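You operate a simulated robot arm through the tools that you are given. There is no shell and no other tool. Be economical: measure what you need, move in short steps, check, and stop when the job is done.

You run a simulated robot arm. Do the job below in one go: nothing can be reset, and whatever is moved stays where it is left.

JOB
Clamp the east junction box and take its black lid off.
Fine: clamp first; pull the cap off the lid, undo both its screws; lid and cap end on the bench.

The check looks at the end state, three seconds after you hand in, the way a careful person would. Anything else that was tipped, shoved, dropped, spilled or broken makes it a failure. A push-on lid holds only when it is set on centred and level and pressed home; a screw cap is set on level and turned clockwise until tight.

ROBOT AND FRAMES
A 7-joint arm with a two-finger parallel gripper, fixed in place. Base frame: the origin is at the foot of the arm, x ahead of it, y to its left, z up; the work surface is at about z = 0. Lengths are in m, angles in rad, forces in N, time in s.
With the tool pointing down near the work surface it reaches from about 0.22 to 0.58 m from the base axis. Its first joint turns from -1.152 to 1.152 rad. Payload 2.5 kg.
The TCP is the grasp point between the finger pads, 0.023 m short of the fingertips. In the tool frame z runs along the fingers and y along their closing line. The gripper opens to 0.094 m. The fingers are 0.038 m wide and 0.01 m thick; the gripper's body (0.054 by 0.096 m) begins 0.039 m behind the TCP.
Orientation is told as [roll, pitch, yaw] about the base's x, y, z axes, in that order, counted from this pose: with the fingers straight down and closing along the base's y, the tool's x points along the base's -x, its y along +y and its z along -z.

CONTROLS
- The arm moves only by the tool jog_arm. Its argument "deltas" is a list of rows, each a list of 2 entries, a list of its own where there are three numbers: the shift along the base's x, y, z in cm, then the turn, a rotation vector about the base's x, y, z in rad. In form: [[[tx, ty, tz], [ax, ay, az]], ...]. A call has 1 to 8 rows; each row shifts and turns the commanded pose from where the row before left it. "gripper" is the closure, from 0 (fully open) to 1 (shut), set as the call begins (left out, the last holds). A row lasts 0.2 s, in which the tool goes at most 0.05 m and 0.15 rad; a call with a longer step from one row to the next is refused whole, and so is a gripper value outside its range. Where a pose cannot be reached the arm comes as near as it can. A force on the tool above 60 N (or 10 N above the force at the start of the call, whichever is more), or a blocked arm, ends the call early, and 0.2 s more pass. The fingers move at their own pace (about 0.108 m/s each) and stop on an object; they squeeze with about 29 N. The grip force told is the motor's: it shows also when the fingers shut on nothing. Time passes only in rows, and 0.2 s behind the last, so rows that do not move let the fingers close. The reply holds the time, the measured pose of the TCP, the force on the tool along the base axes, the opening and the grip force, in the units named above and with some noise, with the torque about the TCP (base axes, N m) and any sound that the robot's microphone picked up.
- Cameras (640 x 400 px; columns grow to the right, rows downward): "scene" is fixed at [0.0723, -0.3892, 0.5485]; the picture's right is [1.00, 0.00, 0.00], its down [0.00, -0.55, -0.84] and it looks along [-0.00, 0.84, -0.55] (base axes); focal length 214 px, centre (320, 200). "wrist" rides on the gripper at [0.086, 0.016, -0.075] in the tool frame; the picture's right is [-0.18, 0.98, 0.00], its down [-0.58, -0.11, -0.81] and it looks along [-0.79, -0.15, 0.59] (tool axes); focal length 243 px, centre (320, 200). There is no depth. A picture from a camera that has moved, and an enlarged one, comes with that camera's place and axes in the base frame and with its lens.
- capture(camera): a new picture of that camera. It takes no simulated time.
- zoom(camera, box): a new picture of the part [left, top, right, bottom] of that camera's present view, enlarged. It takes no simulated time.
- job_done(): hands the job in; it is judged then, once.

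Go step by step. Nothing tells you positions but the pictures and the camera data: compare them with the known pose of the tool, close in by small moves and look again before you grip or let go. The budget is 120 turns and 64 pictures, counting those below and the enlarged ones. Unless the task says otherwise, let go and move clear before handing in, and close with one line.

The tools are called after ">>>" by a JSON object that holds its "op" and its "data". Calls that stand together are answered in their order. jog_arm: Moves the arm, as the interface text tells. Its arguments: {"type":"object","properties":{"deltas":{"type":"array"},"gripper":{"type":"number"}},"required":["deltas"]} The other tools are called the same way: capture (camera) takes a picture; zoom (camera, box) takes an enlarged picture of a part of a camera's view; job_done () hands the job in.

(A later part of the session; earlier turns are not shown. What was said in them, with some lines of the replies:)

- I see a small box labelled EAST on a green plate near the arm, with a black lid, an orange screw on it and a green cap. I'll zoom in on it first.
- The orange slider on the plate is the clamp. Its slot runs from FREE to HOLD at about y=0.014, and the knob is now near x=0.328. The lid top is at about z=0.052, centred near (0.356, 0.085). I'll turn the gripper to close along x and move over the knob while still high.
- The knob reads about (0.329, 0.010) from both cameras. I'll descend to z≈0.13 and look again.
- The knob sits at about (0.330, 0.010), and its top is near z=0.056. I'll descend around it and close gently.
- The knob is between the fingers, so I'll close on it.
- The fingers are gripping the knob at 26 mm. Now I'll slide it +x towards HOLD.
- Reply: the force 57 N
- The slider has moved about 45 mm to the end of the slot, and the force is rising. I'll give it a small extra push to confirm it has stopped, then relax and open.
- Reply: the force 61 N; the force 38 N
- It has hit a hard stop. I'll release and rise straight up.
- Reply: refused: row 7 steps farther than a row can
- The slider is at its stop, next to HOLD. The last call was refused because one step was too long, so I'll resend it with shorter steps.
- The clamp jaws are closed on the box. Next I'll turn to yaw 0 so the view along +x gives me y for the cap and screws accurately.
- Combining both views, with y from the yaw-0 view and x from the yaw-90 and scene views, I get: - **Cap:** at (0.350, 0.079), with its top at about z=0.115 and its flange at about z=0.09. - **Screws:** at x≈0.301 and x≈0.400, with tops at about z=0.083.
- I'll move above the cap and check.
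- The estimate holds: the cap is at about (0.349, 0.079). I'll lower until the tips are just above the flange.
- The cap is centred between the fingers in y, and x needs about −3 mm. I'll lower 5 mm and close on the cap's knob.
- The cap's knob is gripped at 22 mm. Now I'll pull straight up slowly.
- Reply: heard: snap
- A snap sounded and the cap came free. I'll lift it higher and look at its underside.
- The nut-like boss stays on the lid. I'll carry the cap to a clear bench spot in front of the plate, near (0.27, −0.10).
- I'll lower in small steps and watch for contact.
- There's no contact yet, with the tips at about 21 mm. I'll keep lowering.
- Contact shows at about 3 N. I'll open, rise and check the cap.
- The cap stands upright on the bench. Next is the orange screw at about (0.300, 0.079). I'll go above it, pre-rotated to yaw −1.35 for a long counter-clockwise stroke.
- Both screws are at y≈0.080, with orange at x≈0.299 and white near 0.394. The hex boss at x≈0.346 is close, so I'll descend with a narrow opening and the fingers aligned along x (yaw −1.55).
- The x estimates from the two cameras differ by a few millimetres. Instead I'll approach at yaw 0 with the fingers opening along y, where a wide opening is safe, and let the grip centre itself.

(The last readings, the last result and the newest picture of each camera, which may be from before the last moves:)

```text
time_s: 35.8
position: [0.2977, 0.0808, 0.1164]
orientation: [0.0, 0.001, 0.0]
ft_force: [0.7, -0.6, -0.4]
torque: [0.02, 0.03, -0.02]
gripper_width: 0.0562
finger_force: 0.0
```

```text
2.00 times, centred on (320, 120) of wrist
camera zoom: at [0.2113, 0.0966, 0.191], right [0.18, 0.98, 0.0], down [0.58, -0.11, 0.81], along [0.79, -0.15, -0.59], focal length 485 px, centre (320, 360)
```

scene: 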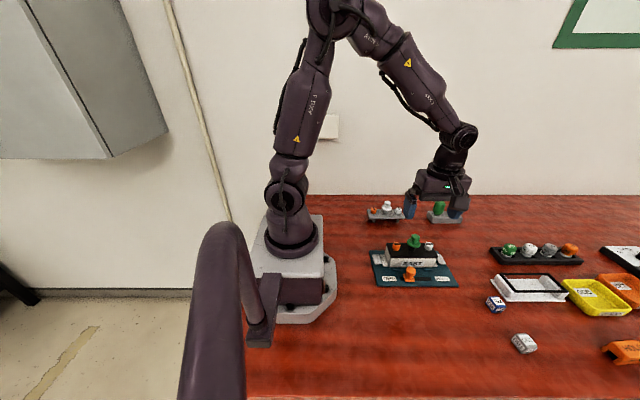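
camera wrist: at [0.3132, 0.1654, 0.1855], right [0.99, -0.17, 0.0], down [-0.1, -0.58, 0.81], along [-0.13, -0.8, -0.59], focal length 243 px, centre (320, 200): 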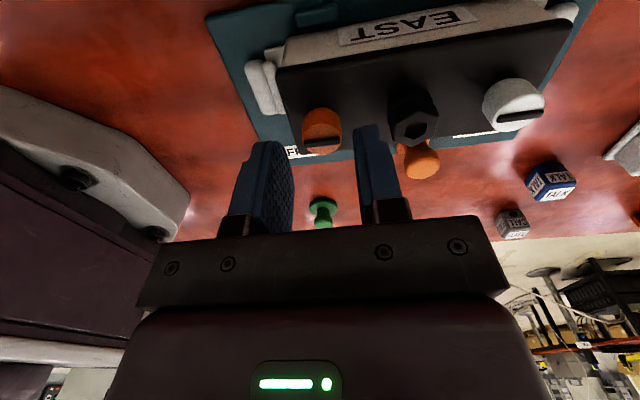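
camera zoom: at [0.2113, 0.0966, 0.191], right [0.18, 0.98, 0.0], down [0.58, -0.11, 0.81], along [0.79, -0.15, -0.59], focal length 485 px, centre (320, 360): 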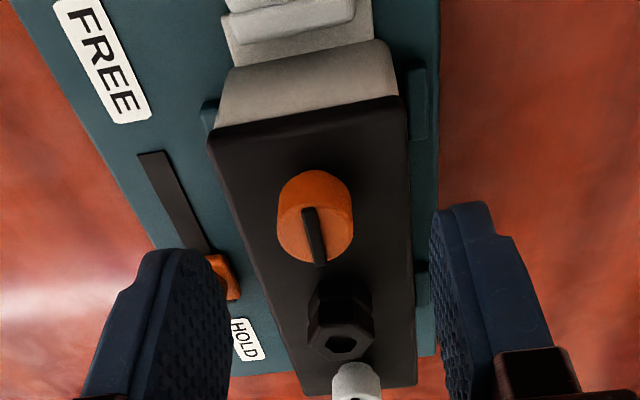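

The fingers straddle the screw in y, and x is good enough given the wide pads. I'll lower carefully to about z=0.09 and close.

>>> {"op": "jog_arm", "data": {"deltas": [[[0, -0.1, -1.5], [0, 0, 0]], [[0, 0, -1], [0, 0, 0]], [[0, 0, 0], [0, 0, 0]]]}}

>>> {"op": "jog_arm", "data": {"deltas": [[[0, 0, 0], [0, 0, 0]], [[0, 0, 0], [0, 0, 0]], [[0, 0, 0], [0, 0, 0]]], "gripper": 1}}

>>> {"op": "zoom", "data": {"camera": "wrist", "box": [160, 20, 480, 220]}}

>>> {"op": "zoom", "data": {"camera": "scene", "box": [370, 210, 450, 260]}}

```text
time_s: 36.6
position: [0.2984, 0.0788, 0.0901]
orientation: [0.0, -0.001, 0.0]
ft_force: [0.1, 1.6, 0.1]
torque: [0.0, -0.01, -0.01]
gripper_width: 0.0565
finger_force: 0.0
```

```text
time_s: 37.4
position: [0.2971, 0.0801, 0.0897]
orientation: [0.001, 0.0, -0.002]
ft_force: [0.2, -1.3, 0.9]
torque: [-0.05, 0.1, -0.01]
gripper_width: 0.0205
finger_force: 29.2
```

```text
2.00 times, centred on (320, 120) of wrist
camera zoom: at [0.2111, 0.096, 0.1652], right [0.19, 0.98, 0.0], down [0.58, -0.11, 0.81], along [0.79, -0.15, -0.59], focal length 485 px, centre (320, 360)
```

zoom: 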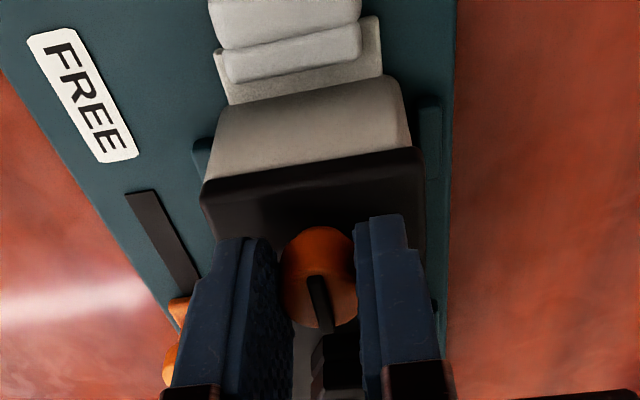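

```text
8.00 times, centred on (410, 235) of scene
camera zoom: at [0.0723, -0.3892, 0.5485], right [1.0, 0.0, 0.0], down [0.0, -0.55, -0.84], along [0.0, 0.84, -0.55], focal length 1716 px, centre (-400, -80)
```

zoom: 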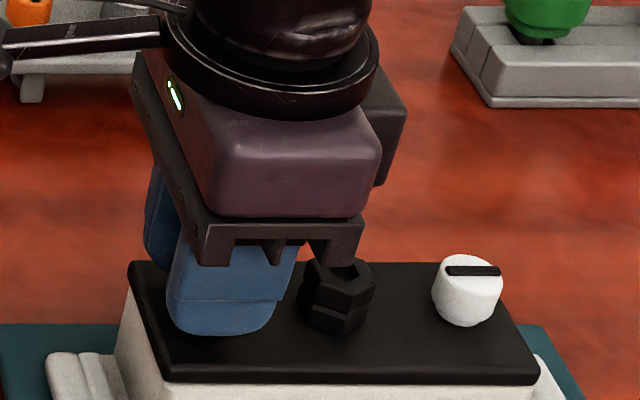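

It's gripped at 20.5 mm, but the screw sits about 4 mm to the −x side of the pad centre. I'll open a little, shift and re-grip before turning.

>>> {"op": "jog_arm", "data": {"deltas": [[[0, 0, 0], [0, 0, 0]], [[-0.35, 0, 0], [0, 0, 0]], [[0, 0, 0], [0, 0, 0]]], "gripper": 0.62}}

>>> {"op": "jog_arm", "data": {"deltas": [[[0, 0, 0], [0, 0, 0]], [[0, 0, 0], [0, 0, 0]], [[0, 0, 0], [0, 0, 0]]], "gripper": 1}}

>>> {"op": "jog_arm", "data": {"deltas": [[[0, 0, 0], [0, 0, 0.1]], [[0, 0, 0], [0, 0, 0.1]], [[0, 0, 0], [0, 0, 0.1]], [[0, 0, 0], [0, 0, 0]]]}}

```text
time_s: 38.2
position: [0.2947, 0.0797, 0.0911]
orientation: [0.001, 0.0, -0.003]
ft_force: [-0.6, 0.0, 0.4]
torque: [-0.03, 0.01, 0.02]
gripper_width: 0.0358
finger_force: 0.1
```

```text
time_s: 39.0
position: [0.2943, 0.0803, 0.0907]
orientation: [-0.001, 0.0, -0.003]
ft_force: [-1.7, 0.7, 2.9]
torque: [-0.03, -0.03, 0.01]
gripper_width: 0.0205
finger_force: 28.8
```

```text
time_s: 40.0
position: [0.2954, 0.0809, 0.0896]
orientation: [0.0, 0.0, 0.3]
ft_force: [0.6, 0.0, -0.4]
torque: [-0.01, 0.08, 0.02]
gripper_width: 0.0205
finger_force: 29.4
```

It turns with little torque. I'll continue the stroke to about 1.5 rad and look at the slot.

>>> {"op": "jog_arm", "data": {"deltas": [[[0, 0, 0], [0, 0, 0.149]], [[0, 0, 0], [0, 0, 0.149]], [[0, 0, 0], [0, 0, 0.149]], [[0, 0, 0], [0, 0, 0.149]], [[0, 0, 0], [0, 0, 0.149]], [[0, 0, 0], [0, 0, 0.149]], [[0, 0, 0], [0, 0, 0.149]], [[0, 0, 0], [0, 0, 0.149]]]}}

>>> {"op": "capture", "data": {"camera": "wrist"}}

>>> {"op": "zoom", "data": {"camera": "scene", "box": [370, 210, 450, 260]}}

```text
time_s: 41.8
position: [0.2978, 0.078, 0.0917]
orientation: [-0.004, 0.0, 1.491]
ft_force: [13.8, -17.3, 3.2]
torque: [-0.72, -0.55, -0.06]
gripper_width: 0.0207
finger_force: 29.2
```

```text
21 pictures are left
camera wrist: at [0.2733, -0.0066, 0.1669], right [-0.96, 0.26, 0.0], down [0.15, 0.57, 0.81], along [0.21, 0.78, -0.59], focal length 243 px, centre (320, 200)
```

wrist: 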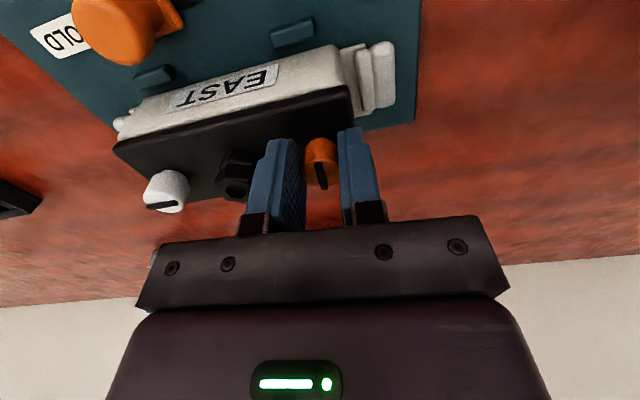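

```text
8.00 times, centred on (410, 235) of scene
camera zoom: at [0.0723, -0.3892, 0.5485], right [1.0, 0.0, 0.0], down [0.0, -0.55, -0.84], along [0.0, 0.84, -0.55], focal length 1716 px, centre (-400, -80)
```

zoom: 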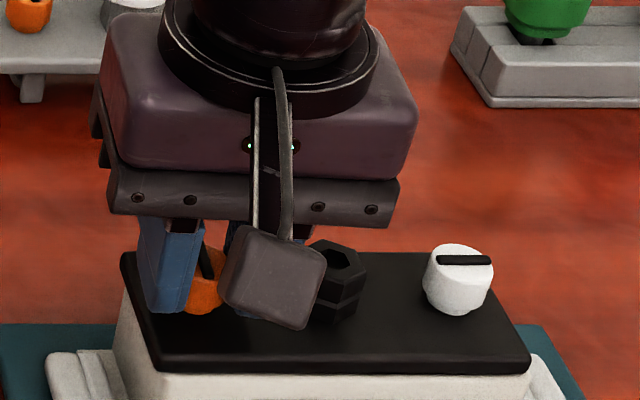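

The slot turned about 90°, so the screw is following. There's side force, though, because my axis is a few millimetres off in x. I'll open to relieve it and see whether the box settles back.

>>> {"op": "jog_arm", "data": {"deltas": [[[0, 0, 0], [0, 0, 0]], [[0, 0, 0], [0, 0, 0]]], "gripper": 0.66}}

>>> {"op": "zoom", "data": {"camera": "scene", "box": [370, 210, 450, 260]}}

>>> {"op": "zoom", "data": {"camera": "wrist", "box": [220, 90, 420, 215]}}

```text
time_s: 42.4
position: [0.2945, 0.0809, 0.0907]
orientation: [0.003, 0.001, 1.493]
ft_force: [-0.5, 0.4, 0.7]
torque: [0.01, 0.02, -0.01]
gripper_width: 0.0319
finger_force: 0.1
```

```text
8.00 times, centred on (410, 235) of scene
camera zoom: at [0.0723, -0.3892, 0.5485], right [1.0, 0.0, 0.0], down [0.0, -0.55, -0.84], along [0.0, 0.84, -0.55], focal length 1716 px, centre (-400, -80)
```

zoom: 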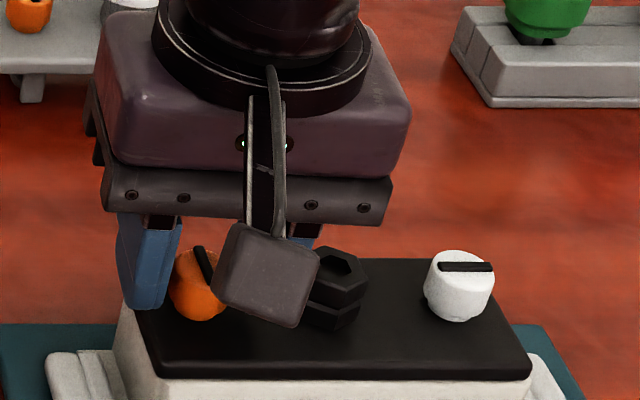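

```text
3.20 times, centred on (320, 152) of wrist
camera zoom: at [0.2718, -0.005, 0.1663], right [-0.97, 0.26, 0.0], down [0.16, 0.57, 0.81], along [0.21, 0.78, -0.59], focal length 776 px, centre (320, 352)
```

zoom: 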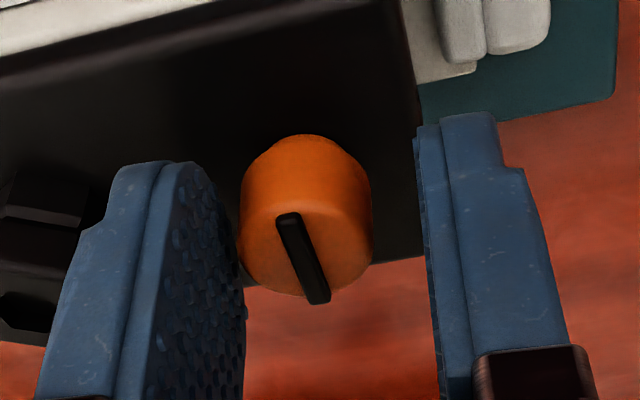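

The screw axis is really at x≈0.299, and the lid shifted only a couple of millimetres. I'll lift clear, rewind to yaw −1.5, and take a long stroke centred properly.

>>> {"op": "jog_arm", "data": {"deltas": [[[0, 0, 1.5], [0, 0, 0]], [[0.45, -0.1, 1.7], [0, 0, 0]], [[0, 0, 0], [0, 0, -0.149]], [[0, 0, 0], [0, 0, -0.149]], [[0, 0, 0], [0, 0, -0.149]], [[0, 0, 0], [0, 0, -0.149]], [[0, 0, 0], [0, 0, -0.149]], [[0, 0, 0], [0, 0, -0.149]]]}}

>>> {"op": "jog_arm", "data": {"deltas": [[[0, 0, 0], [0, 0, -0.149]], [[0, 0, 0], [0, 0, -0.149]], [[0, 0, 0], [0, 0, -0.149]], [[0, 0, 0], [0, 0, -0.149]], [[0, 0, 0], [0, 0, -0.149]], [[0, 0, 0], [0, 0, -0.149]], [[0, 0, 0], [0, 0, -0.149]], [[0, 0, 0], [0, 0, -0.149]]]}}

>>> {"op": "jog_arm", "data": {"deltas": [[[0, 0, 0], [0, 0, -0.149]], [[0, 0, 0], [0, 0, -0.149]], [[0, 0, 0], [0, 0, -0.149]], [[0, 0, 0], [0, 0, -0.149]], [[0, 0, 0], [0, 0, -0.149]], [[0, 0, 0], [0, 0, -0.149]], [[0, 0, 0], [0, 0, 0]]]}}

>>> {"op": "zoom", "data": {"camera": "wrist", "box": [180, 20, 460, 195]}}

```text
time_s: 44.2
position: [0.2995, 0.0786, 0.1233]
orientation: [0.0, 0.0, 0.592]
ft_force: [0.0, 0.1, -0.9]
torque: [-0.01, -0.04, -0.02]
gripper_width: 0.0321
finger_force: 0.1
```

```text
time_s: 46.0
position: [0.2991, 0.0777, 0.1218]
orientation: [0.001, 0.0, -0.598]
ft_force: [-0.6, -0.5, -0.9]
torque: [0.0, 0.01, 0.01]
gripper_width: 0.0321
finger_force: 0.1
```

```text
time_s: 47.6
position: [0.3006, 0.0782, 0.1238]
orientation: [0.001, -0.002, -1.491]
ft_force: [-1.1, 0.9, 0.1]
torque: [0.03, -0.01, -0.01]
gripper_width: 0.032
finger_force: 0.1
```

```text
2.29 times, centred on (320, 108) of wrist
camera zoom: at [0.3089, 0.1659, 0.1983], right [0.99, -0.11, 0.0], down [-0.06, -0.59, 0.81], along [-0.09, -0.8, -0.59], focal length 555 px, centre (320, 411)
```

zoom: 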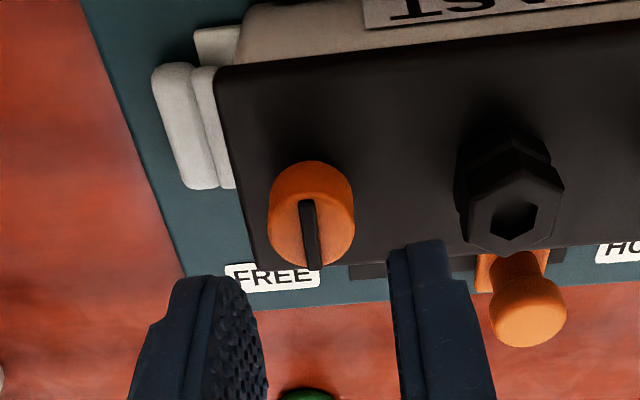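

The alignment looks good, with only a −1.5 mm correction in x. I'll descend and grip.

>>> {"op": "jog_arm", "data": {"deltas": [[[-0.15, 0.15, -1.6], [0, 0, 0]], [[0, 0, -1.5], [0, 0, 0]], [[0, 0, 0], [0, 0, 0]]]}}

>>> {"op": "jog_arm", "data": {"deltas": [[[0, 0, 0], [0, 0, 0]], [[0, 0, 0], [0, 0, 0]], [[0, 0, 0], [0, 0, 0]]], "gripper": 1}}

>>> {"op": "jog_arm", "data": {"deltas": [[[0, 0, 0], [0, 0, 0.149]], [[0, 0, 0], [0, 0, 0.149]], [[0, 0, 0], [0, 0, 0.149]], [[0, 0, 0], [0, 0, 0.149]], [[0, 0, 0], [0, 0, 0]]]}}

```text
time_s: 48.4
position: [0.2979, 0.0803, 0.0928]
orientation: [-0.001, 0.0, -1.49]
ft_force: [0.3, 0.4, 0.1]
torque: [0.01, 0.0, 0.01]
gripper_width: 0.0319
finger_force: 0.1
```

```text
time_s: 49.2
position: [0.299, 0.0795, 0.0926]
orientation: [-0.001, 0.001, -1.492]
ft_force: [0.5, -0.5, 0.7]
torque: [0.0, 0.06, 0.0]
gripper_width: 0.0205
finger_force: 28.8
```

```text
time_s: 50.4
position: [0.2964, 0.0806, 0.0924]
orientation: [-0.002, 0.0, -0.889]
ft_force: [0.6, -0.8, -0.4]
torque: [-0.04, 0.12, -0.04]
gripper_width: 0.0206
finger_force: 29.1
```

Forces are low, so I'll continue the stroke.

>>> {"op": "jog_arm", "data": {"deltas": [[[0, 0, 0], [0, 0, 0.149]], [[0, 0, 0], [0, 0, 0.149]], [[0, 0, 0], [0, 0, 0.149]], [[0, 0, 0], [0, 0, 0.149]], [[0, 0, 0], [0, 0, 0.149]], [[0, 0, 0], [0, 0, 0.149]], [[0, 0, 0], [0, 0, 0.149]], [[0, 0, 0], [0, 0, 0.149]]]}}

>>> {"op": "jog_arm", "data": {"deltas": [[[0, 0, 0], [0, 0, 0.149]], [[0, 0, 0], [0, 0, 0.149]], [[0, 0, 0], [0, 0, 0.149]], [[0, 0, 0], [0, 0, 0.149]], [[0, 0, 0], [0, 0, 0.149]], [[0, 0, 0], [0, 0, 0.149]], [[0, 0, 0], [0, 0, 0.149]], [[0, 0, 0], [0, 0, 0.149]]]}}

>>> {"op": "zoom", "data": {"camera": "scene", "box": [370, 210, 450, 260]}}

```text
time_s: 52.2
position: [0.2989, 0.0797, 0.0914]
orientation: [0.001, -0.003, 0.301]
ft_force: [-0.7, -4.5, 1.8]
torque: [-0.14, -0.08, -0.29]
gripper_width: 0.0204
finger_force: 29.3
```

```text
time_s: 54.0
position: [0.2979, 0.0795, 0.0929]
orientation: [0.0, -0.001, 1.495]
ft_force: [2.2, -2.0, 0.9]
torque: [-0.07, -0.11, -0.29]
gripper_width: 0.0204
finger_force: 29.4
```

```text
8.00 times, centred on (410, 235) of scene
camera zoom: at [0.0723, -0.3892, 0.5485], right [1.0, 0.0, 0.0], down [0.0, -0.55, -0.84], along [0.0, 0.84, -0.55], focal length 1716 px, centre (-400, -80)
```

zoom: 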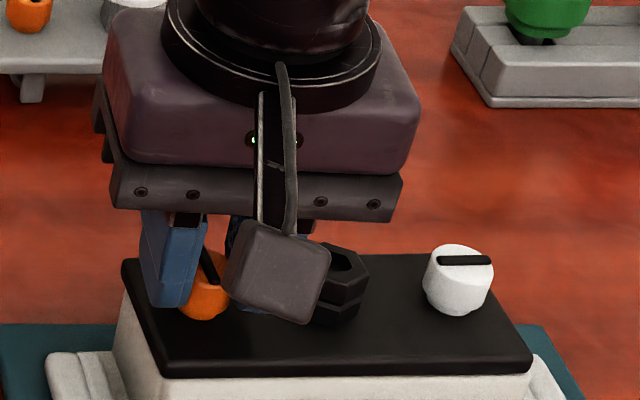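

Resistance has been steady at about 0.29 N·m since yaw≈0.3, so the screw may have reached its undone stop. I'll test with a gentle upward pull.

>>> {"op": "jog_arm", "data": {"deltas": [[[0, 0, 0.3], [0, 0, 0]], [[0, 0, 0.3], [0, 0, 0]], [[0, 0, 0], [0, 0, 0]]]}}

>>> {"op": "zoom", "data": {"camera": "scene", "box": [370, 210, 450, 260]}}

```text
time_s: 54.8
position: [0.2973, 0.0798, 0.0986]
orientation: [0.001, 0.0, 1.493]
ft_force: [0.6, -0.6, -1.6]
torque: [-0.04, 0.07, -0.03]
gripper_width: 0.0203
finger_force: 28.8
```

```text
8.00 times, centred on (410, 235) of scene
camera zoom: at [0.0723, -0.3892, 0.5485], right [1.0, 0.0, 0.0], down [0.0, -0.55, -0.84], along [0.0, 0.84, -0.55], focal length 1716 px, centre (-400, -80)
```

zoom: 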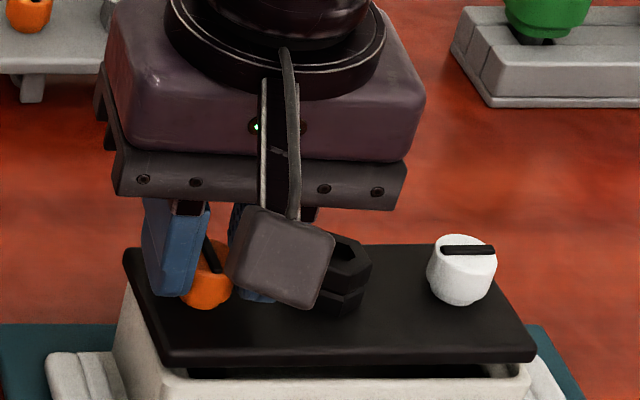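

The lid is rising level along with the orange screw and has come away from the box. The job says to undo both screws, so I'll set the lid back down where it was, let go, and undo the white one too.

>>> {"op": "jog_arm", "data": {"deltas": [[[0.1, 0, -0.3], [0, 0, 0]], [[0, 0, -0.3], [0, 0, 0]], [[0, 0, -0.2], [0, 0, 0]], [[0, 0, 0], [0, 0, 0]]]}}

>>> {"op": "zoom", "data": {"camera": "scene", "box": [370, 210, 450, 260]}}

```text
time_s: 55.8
position: [0.2985, 0.0797, 0.0913]
orientation: [0.0, 0.002, 1.491]
ft_force: [-9.2, -5.6, 22.3]
torque: [0.14, -0.09, -0.04]
gripper_width: 0.0207
finger_force: 28.7
```

```text
8.00 times, centred on (410, 235) of scene
camera zoom: at [0.0723, -0.3892, 0.5485], right [1.0, 0.0, 0.0], down [0.0, -0.55, -0.84], along [0.0, 0.84, -0.55], focal length 1716 px, centre (-400, -80)
```

zoom: 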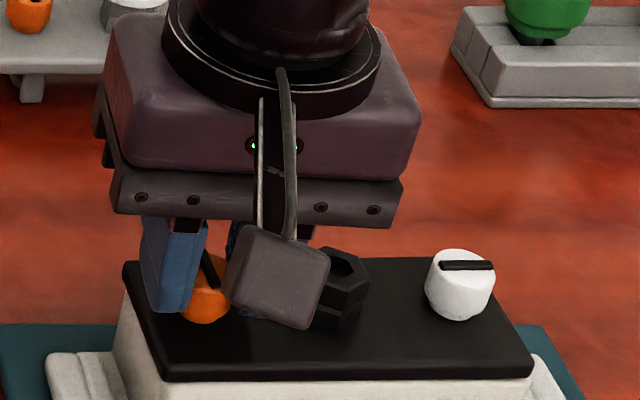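

The lid is seated again. I'll release, rise, and move over to the white screw at about (0.395, 0.080) while rewinding the wrist.

>>> {"op": "jog_arm", "data": {"deltas": [[[0, 0, 0], [0, 0, 0]], [[0, 0, 0], [0, 0, 0]], [[0, 0, 1.5], [0, 0, 0]], [[0, 0, 2.5], [0, 0, 0]], [[2, 0, 1], [0, 0, -0.149]], [[2, 0, 0], [0, 0, -0.149]], [[2, 0, 0], [0, 0, -0.149]], [[2, 0, 0], [0, 0, -0.149]]], "gripper": 0.63}}

>>> {"op": "jog_arm", "data": {"deltas": [[[1.65, 0, 0], [0, 0, -0.149]], [[0, 0, 0], [0, 0, -0.149]], [[0, 0, 0], [0, 0, -0.149]], [[0, 0, 0], [0, 0, -0.149]], [[0, 0, 0], [0, 0, -0.149]], [[0, 0, 0], [0, 0, -0.149]], [[0, 0, 0], [0, 0, -0.149]], [[0, 0, 0], [0, 0, -0.149]]]}}

>>> {"op": "jog_arm", "data": {"deltas": [[[0, 0, 0], [0, 0, -0.149]], [[0, 0, 0], [0, 0, -0.149]], [[0, 0, 0], [0, 0, -0.149]], [[0, 0, 0], [0, 0, -0.149]], [[0, 0, 0], [0, 0, -0.149]], [[0, 0, -1], [0, 0, -0.149]], [[0, 0, 0], [0, 0, -0.149]], [[0, 0, 0], [0, 0, -0.149]]]}}

>>> {"op": "zoom", "data": {"camera": "wrist", "box": [180, 20, 460, 195]}}

>>> {"op": "zoom", "data": {"camera": "scene", "box": [370, 210, 450, 260]}}

```text
time_s: 57.6
position: [0.3801, 0.0811, 0.1416]
orientation: [0.001, 0.001, 0.891]
ft_force: [0.2, -0.7, 0.3]
torque: [-0.03, -0.02, 0.01]
gripper_width: 0.0348
finger_force: 0.1
```

```text
time_s: 59.4
position: [0.3949, 0.0792, 0.1413]
orientation: [0.0, -0.002, -0.3]
ft_force: [0.3, -0.4, -0.6]
torque: [-0.01, -0.01, 0.0]
gripper_width: 0.035
finger_force: 0.1
```

```text
time_s: 61.2
position: [0.3945, 0.0789, 0.1301]
orientation: [-0.001, 0.001, -1.493]
ft_force: [0.2, -0.3, 0.2]
torque: [0.01, 0.01, -0.02]
gripper_width: 0.0347
finger_force: 0.0
```

```text
2.29 times, centred on (320, 108) of wrist
camera zoom: at [0.4044, 0.1673, 0.205], right [0.99, -0.11, 0.0], down [-0.06, -0.59, 0.81], along [-0.09, -0.8, -0.59], focal length 555 px, centre (320, 411)
```

zoom: 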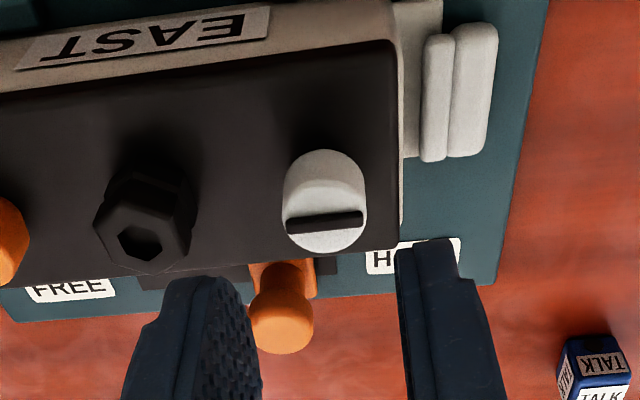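

```text
8.00 times, centred on (410, 235) of scene
camera zoom: at [0.0723, -0.3892, 0.5485], right [1.0, 0.0, 0.0], down [0.0, -0.55, -0.84], along [0.0, 0.84, -0.55], focal length 1716 px, centre (-400, -80)
```

zoom: 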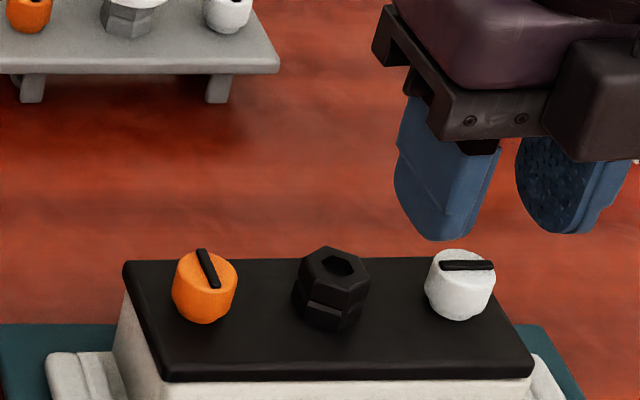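

The white screw is aligned, about +1 mm in x. I'll descend, grip and turn counter-clockwise.

>>> {"op": "jog_arm", "data": {"deltas": [[[0.1, 0.1, -1.9], [0, 0, 0]], [[0, 0, -1.9], [0, 0, 0]], [[0, 0, 0], [0, 0, 0]]]}}

>>> {"op": "jog_arm", "data": {"deltas": [[[0, 0, 0], [0, 0, 0]], [[0, 0, 0], [0, 0, 0]], [[0, 0, 0], [0, 0, 0]]], "gripper": 1}}

>>> {"op": "jog_arm", "data": {"deltas": [[[0, 0, 0], [0, 0, 0.149]], [[0, 0, 0], [0, 0, 0.149]], [[0, 0, 0], [0, 0, 0.149]], [[0, 0, 0], [0, 0, 0.149]], [[0, 0, 0], [0, 0, 0.149]], [[0, 0, 0], [0, 0, 0]]]}}

>>> {"op": "zoom", "data": {"camera": "scene", "box": [370, 210, 450, 260]}}

```text
time_s: 62.0
position: [0.3976, 0.0819, 0.0917]
orientation: [0.001, -0.001, -1.49]
ft_force: [0.4, 0.0, 0.4]
torque: [-0.01, 0.0, 0.01]
gripper_width: 0.0348
finger_force: 0.0
```

```text
time_s: 62.8
position: [0.3977, 0.0812, 0.0931]
orientation: [-0.001, 0.0, -1.49]
ft_force: [-0.6, -0.8, -0.2]
torque: [0.01, -0.05, -0.04]
gripper_width: 0.0205
finger_force: 29.1
```

```text
time_s: 64.2
position: [0.3984, 0.0809, 0.0928]
orientation: [0.0, 0.0, -0.744]
ft_force: [-0.2, 0.1, 0.1]
torque: [0.01, -0.1, 0.0]
gripper_width: 0.0205
finger_force: 28.7
```

```text
8.00 times, centred on (410, 235) of scene
camera zoom: at [0.0723, -0.3892, 0.5485], right [1.0, 0.0, 0.0], down [0.0, -0.55, -0.84], along [0.0, 0.84, -0.55], focal length 1716 px, centre (-400, -80)
```

zoom: 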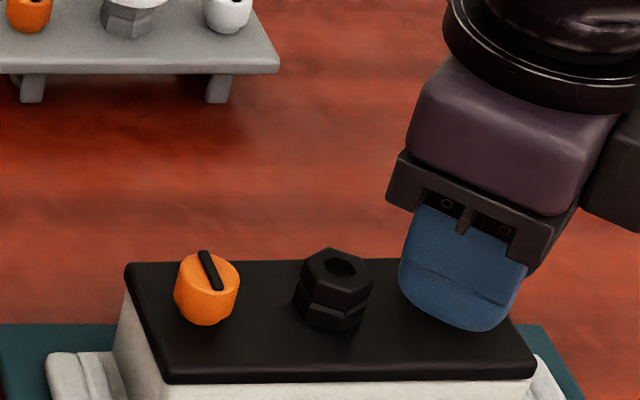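

The lid stays put while the screw turns. I'll complete the stroke.

>>> {"op": "jog_arm", "data": {"deltas": [[[0, 0, 0], [0, 0, 0.149]], [[0, 0, 0], [0, 0, 0.149]], [[0, 0, 0], [0, 0, 0.149]], [[0, 0, 0], [0, 0, 0.149]], [[0, 0, 0], [0, 0, 0.149]], [[0, 0, 0], [0, 0, 0.149]], [[0, 0, 0], [0, 0, 0.149]]]}}

>>> {"op": "jog_arm", "data": {"deltas": [[[0, 0, 0], [0, 0, 0.149]], [[0, 0, 0], [0, 0, 0.149]], [[0, 0, 0], [0, 0, 0.149]], [[0, 0, 0], [0, 0, 0.149]], [[0, 0, 0], [0, 0, 0]]]}}

>>> {"op": "jog_arm", "data": {"deltas": [[[0, 0, 0], [0, 0, 0.149]], [[0, 0, 0], [0, 0, 0.149]], [[0, 0, 0], [0, 0, 0.149]], [[0, 0, 0], [0, 0, 0.149]], [[0, 0, 0], [0, 0, 0]]]}}

>>> {"op": "zoom", "data": {"camera": "scene", "box": [370, 210, 450, 260]}}

```text
time_s: 65.8
position: [0.3956, 0.0814, 0.0913]
orientation: [0.0, 0.0, 0.299]
ft_force: [-0.2, 2.5, 1.1]
torque: [0.06, 0.01, -0.18]
gripper_width: 0.0203
finger_force: 29.1
```

```text
time_s: 67.0
position: [0.3968, 0.0802, 0.0919]
orientation: [0.0, 0.001, 0.897]
ft_force: [0.6, 0.3, -0.3]
torque: [-0.05, 0.0, -0.2]
gripper_width: 0.0203
finger_force: 28.6
```

```text
time_s: 68.2
position: [0.3965, 0.08, 0.0916]
orientation: [-0.001, 0.0, 1.491]
ft_force: [3.7, -1.9, -1.5]
torque: [-0.09, -0.24, -0.22]
gripper_width: 0.0204
finger_force: 28.7
```

```text
8.00 times, centred on (410, 235) of scene
camera zoom: at [0.0723, -0.3892, 0.5485], right [1.0, 0.0, 0.0], down [0.0, -0.55, -0.84], along [0.0, 0.84, -0.55], focal length 1716 px, centre (-400, -80)
```

zoom: 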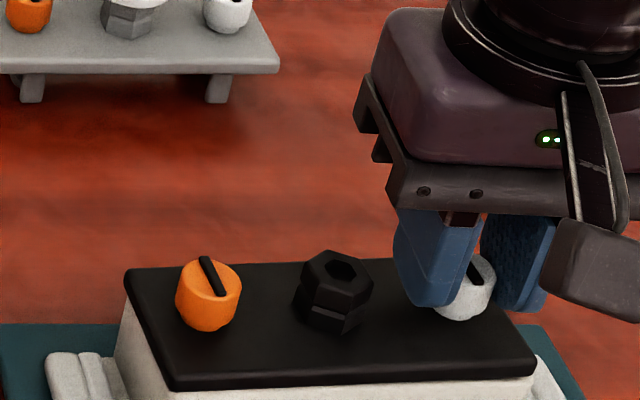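

Both screws now sit at the same undone stop. I'll lift the lid by the white screw, straight up and slowly.

>>> {"op": "jog_arm", "data": {"deltas": [[[0, 0, 0.3], [0, 0, 0]], [[0, 0, 0.4], [0, 0, 0]], [[0, 0, 0.5], [0, 0, 0]], [[0, 0, 0.8], [0, 0, 0]], [[0, 0, 1], [0, 0, 0]], [[0, 0, 1.5], [0, 0, 0]], [[0, 0, 0], [0, 0, 0]]]}}

>>> {"op": "zoom", "data": {"camera": "scene", "box": [350, 190, 480, 300]}}

```text
time_s: 69.8
position: [0.3952, 0.0815, 0.1373]
orientation: [0.001, 0.0, 1.49]
ft_force: [-0.1, -0.1, -1.1]
torque: [0.01, -0.06, 0.01]
gripper_width: 0.0202
finger_force: 29.1
```

```text
3.64 times, centred on (415, 245) of scene
camera zoom: at [0.0723, -0.3892, 0.5485], right [1.0, 0.0, 0.0], down [0.0, -0.55, -0.84], along [0.0, 0.84, -0.55], focal length 780 px, centre (-26, 36)
```

zoom: 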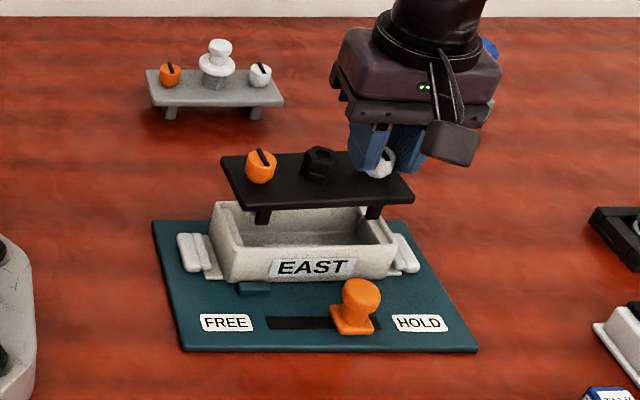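

The lid is off and level, with the screws captive in it and two feet underneath. I'll raise it and carry it to clear bench near (0.40, −0.11).

>>> {"op": "jog_arm", "data": {"deltas": [[[0, 0, 2.5], [0, 0, 0]], [[0, 0, 2.5], [0, 0, 0]], [[0.9, -2.5, 1], [0, 0, 0]], [[0.9, -3.2, 0], [0, 0, 0]], [[0.9, -3.2, 0], [0, 0, 0]], [[0.9, -3.2, 0], [0, 0, 0]], [[0.9, -3.2, 0], [0, 0, 0]], [[0.8, -3, 0], [0, 0, 0]]]}}

>>> {"op": "jog_arm", "data": {"deltas": [[[0, -1, -2.5], [0, 0, 0]], [[0, 0, -3], [0, 0, 0]], [[0, 0, -3], [0, 0, 0]], [[0, 0, -2], [0, 0, 0]], [[0, 0, 0], [0, 0, 0]]]}}

>>> {"op": "zoom", "data": {"camera": "scene", "box": [350, 230, 510, 350]}}

```text
time_s: 71.6
position: [0.4486, -0.1023, 0.1965]
orientation: [0.0, 0.001, 1.491]
ft_force: [0.4, 0.5, -1.6]
torque: [-0.03, -0.07, 0.04]
gripper_width: 0.0203
finger_force: 29.4
```

```text
time_s: 72.8
position: [0.4491, -0.1116, 0.0921]
orientation: [-0.001, 0.0, 1.491]
ft_force: [1.1, 0.0, -0.8]
torque: [0.01, -0.08, 0.04]
gripper_width: 0.0204
finger_force: 28.9
```

```text
3.33 times, centred on (430, 290) of scene
camera zoom: at [0.0723, -0.3892, 0.5485], right [1.0, 0.0, 0.0], down [0.0, -0.55, -0.84], along [0.0, 0.84, -0.55], focal length 715 px, centre (-47, -100)
```

zoom: 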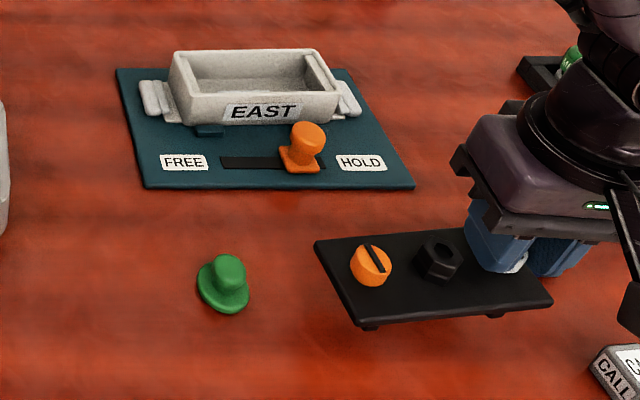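

The spot is clear. I'll lower in steps until contact.

>>> {"op": "jog_arm", "data": {"deltas": [[[0, 0, -1.5], [0, 0, 0]], [[0, 0, -1], [0, 0, 0]], [[0, 0, -0.4], [0, 0, 0]], [[0, 0, 0], [0, 0, 0]]]}}

>>> {"op": "jog_arm", "data": {"deltas": [[[0, 0, -0.3], [0, 0, 0]], [[0, 0, -0.2], [0, 0, 0]], [[0, 0, 0], [0, 0, 0]]]}}

>>> {"op": "zoom", "data": {"camera": "scene", "box": [390, 270, 510, 345]}}

```text
time_s: 73.8
position: [0.452, -0.1117, 0.0636]
orientation: [-0.003, 0.0, 1.492]
ft_force: [-6.5, 2.3, 25.1]
torque: [0.1, 0.25, -0.12]
gripper_width: 0.0207
finger_force: 29.3
```

```text
time_s: 74.6
position: [0.4499, -0.1128, 0.06]
orientation: [-0.006, 0.001, 1.49]
ft_force: [-8.8, 5.5, 43.7]
torque: [0.15, 0.48, -0.04]
gripper_width: 0.0206
finger_force: 28.6
```

```text
5.33 times, centred on (450, 308) of scene
camera zoom: at [0.0721, -0.3892, 0.5486], right [1.0, 0.0, 0.0], down [0.0, -0.55, -0.84], along [0.0, 0.84, -0.55], focal length 1144 px, centre (-373, -373)
```

zoom: 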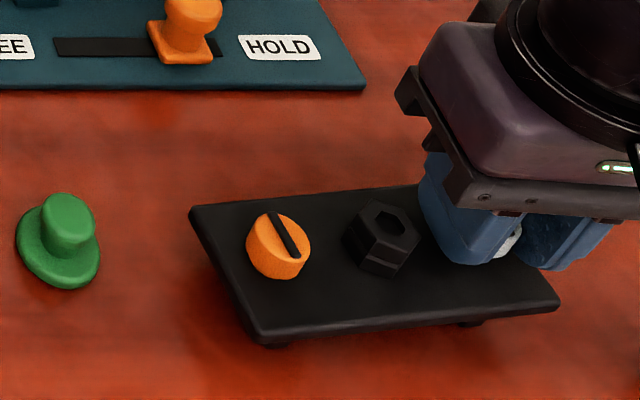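

It's resting on its feet, with some over-pressing. I'll ease up about 6 mm in command, open, and withdraw straight up.

>>> {"op": "jog_arm", "data": {"deltas": [[[0, 0, 0.3], [0, 0, 0]], [[0, 0, 0.3], [0, 0, 0]], [[0, 0, 0], [0, 0, 0]]]}}

>>> {"op": "jog_arm", "data": {"deltas": [[[0, 0, 0], [0, 0, 0]], [[0, 0, 0], [0, 0, 0]], [[0, 0, 0.5], [0, 0, 0]], [[0, 0, 1.5], [0, 0, 0]], [[0, 0, 3], [0, 0, 0]], [[0, 0, 4], [0, 0, 0]], [[0, 0, 4], [0, 0, 0]], [[0, 0, 4], [0, 0, 0]]], "gripper": 0.6}}

>>> {"op": "jog_arm", "data": {"deltas": [[[0, 3.5, 3], [0, 0, 0]], [[0, 3.5, 3], [0, 0, 0]], [[0, 3.5, 0], [0, 0, 0]], [[0, 3.5, 0], [0, 0, 0]], [[0, 3.5, 0], [0, 0, 0]], [[0, 3.5, 0], [0, 0, 0]], [[0, 0, 0], [0, 0, 0]]]}}

>>> {"op": "capture", "data": {"camera": "scene"}}

>>> {"op": "zoom", "data": {"camera": "scene", "box": [350, 220, 510, 340]}}

```text
time_s: 75.4
position: [0.4479, -0.1133, 0.0636]
orientation: [0.002, 0.0, 1.49]
ft_force: [0.1, -1.3, -1.6]
torque: [0.01, -0.06, -0.01]
gripper_width: 0.0202
finger_force: 29.4
```

```text
time_s: 77.2
position: [0.4498, -0.1107, 0.2309]
orientation: [0.002, 0.001, 1.49]
ft_force: [0.5, 0.4, -0.7]
torque: [-0.02, -0.02, 0.05]
gripper_width: 0.0378
finger_force: 0.0
```

```text
time_s: 78.8
position: [0.4492, 0.0982, 0.2925]
orientation: [0.002, 0.0, 1.489]
ft_force: [-0.3, 0.1, -0.3]
torque: [-0.01, 0.01, -0.03]
gripper_width: 0.0377
finger_force: 0.2
```

```text
6 pictures are left
```

scene: 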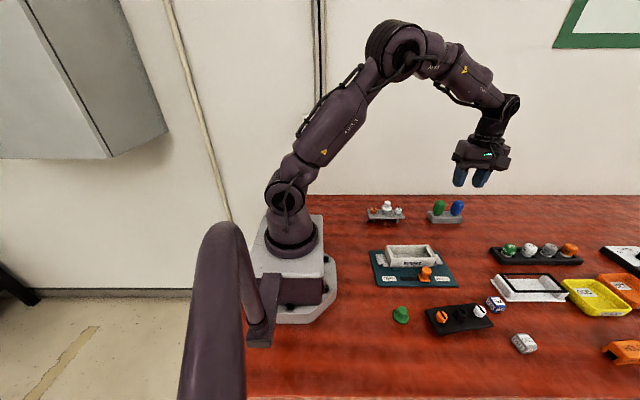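

```text
3.33 times, centred on (430, 280) of scene
camera zoom: at [0.0724, -0.3892, 0.5485], right [1.0, 0.0, 0.0], down [0.0, -0.55, -0.84], along [0.0, 0.84, -0.55], focal length 715 px, centre (-47, -67)
```

zoom: 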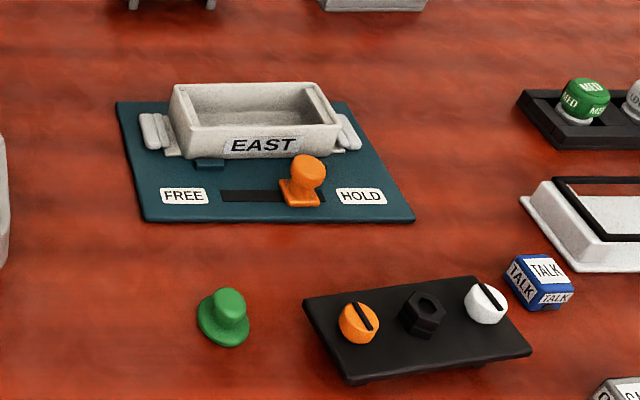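

The box is clamped at HOLD and open. The lid stands on its feet on the bench with both screws undone, the cap is on the bench, nothing else has moved, and the arm is clear, so I'm handing in.

>>> {"op": "job_done", "data": {}}

```text
The job is handed in.
```

The east junction box is clamped at HOLD and its black lid is off: cap pulled, both screws undone, and lid and cap both on the bench, with the job handed in.
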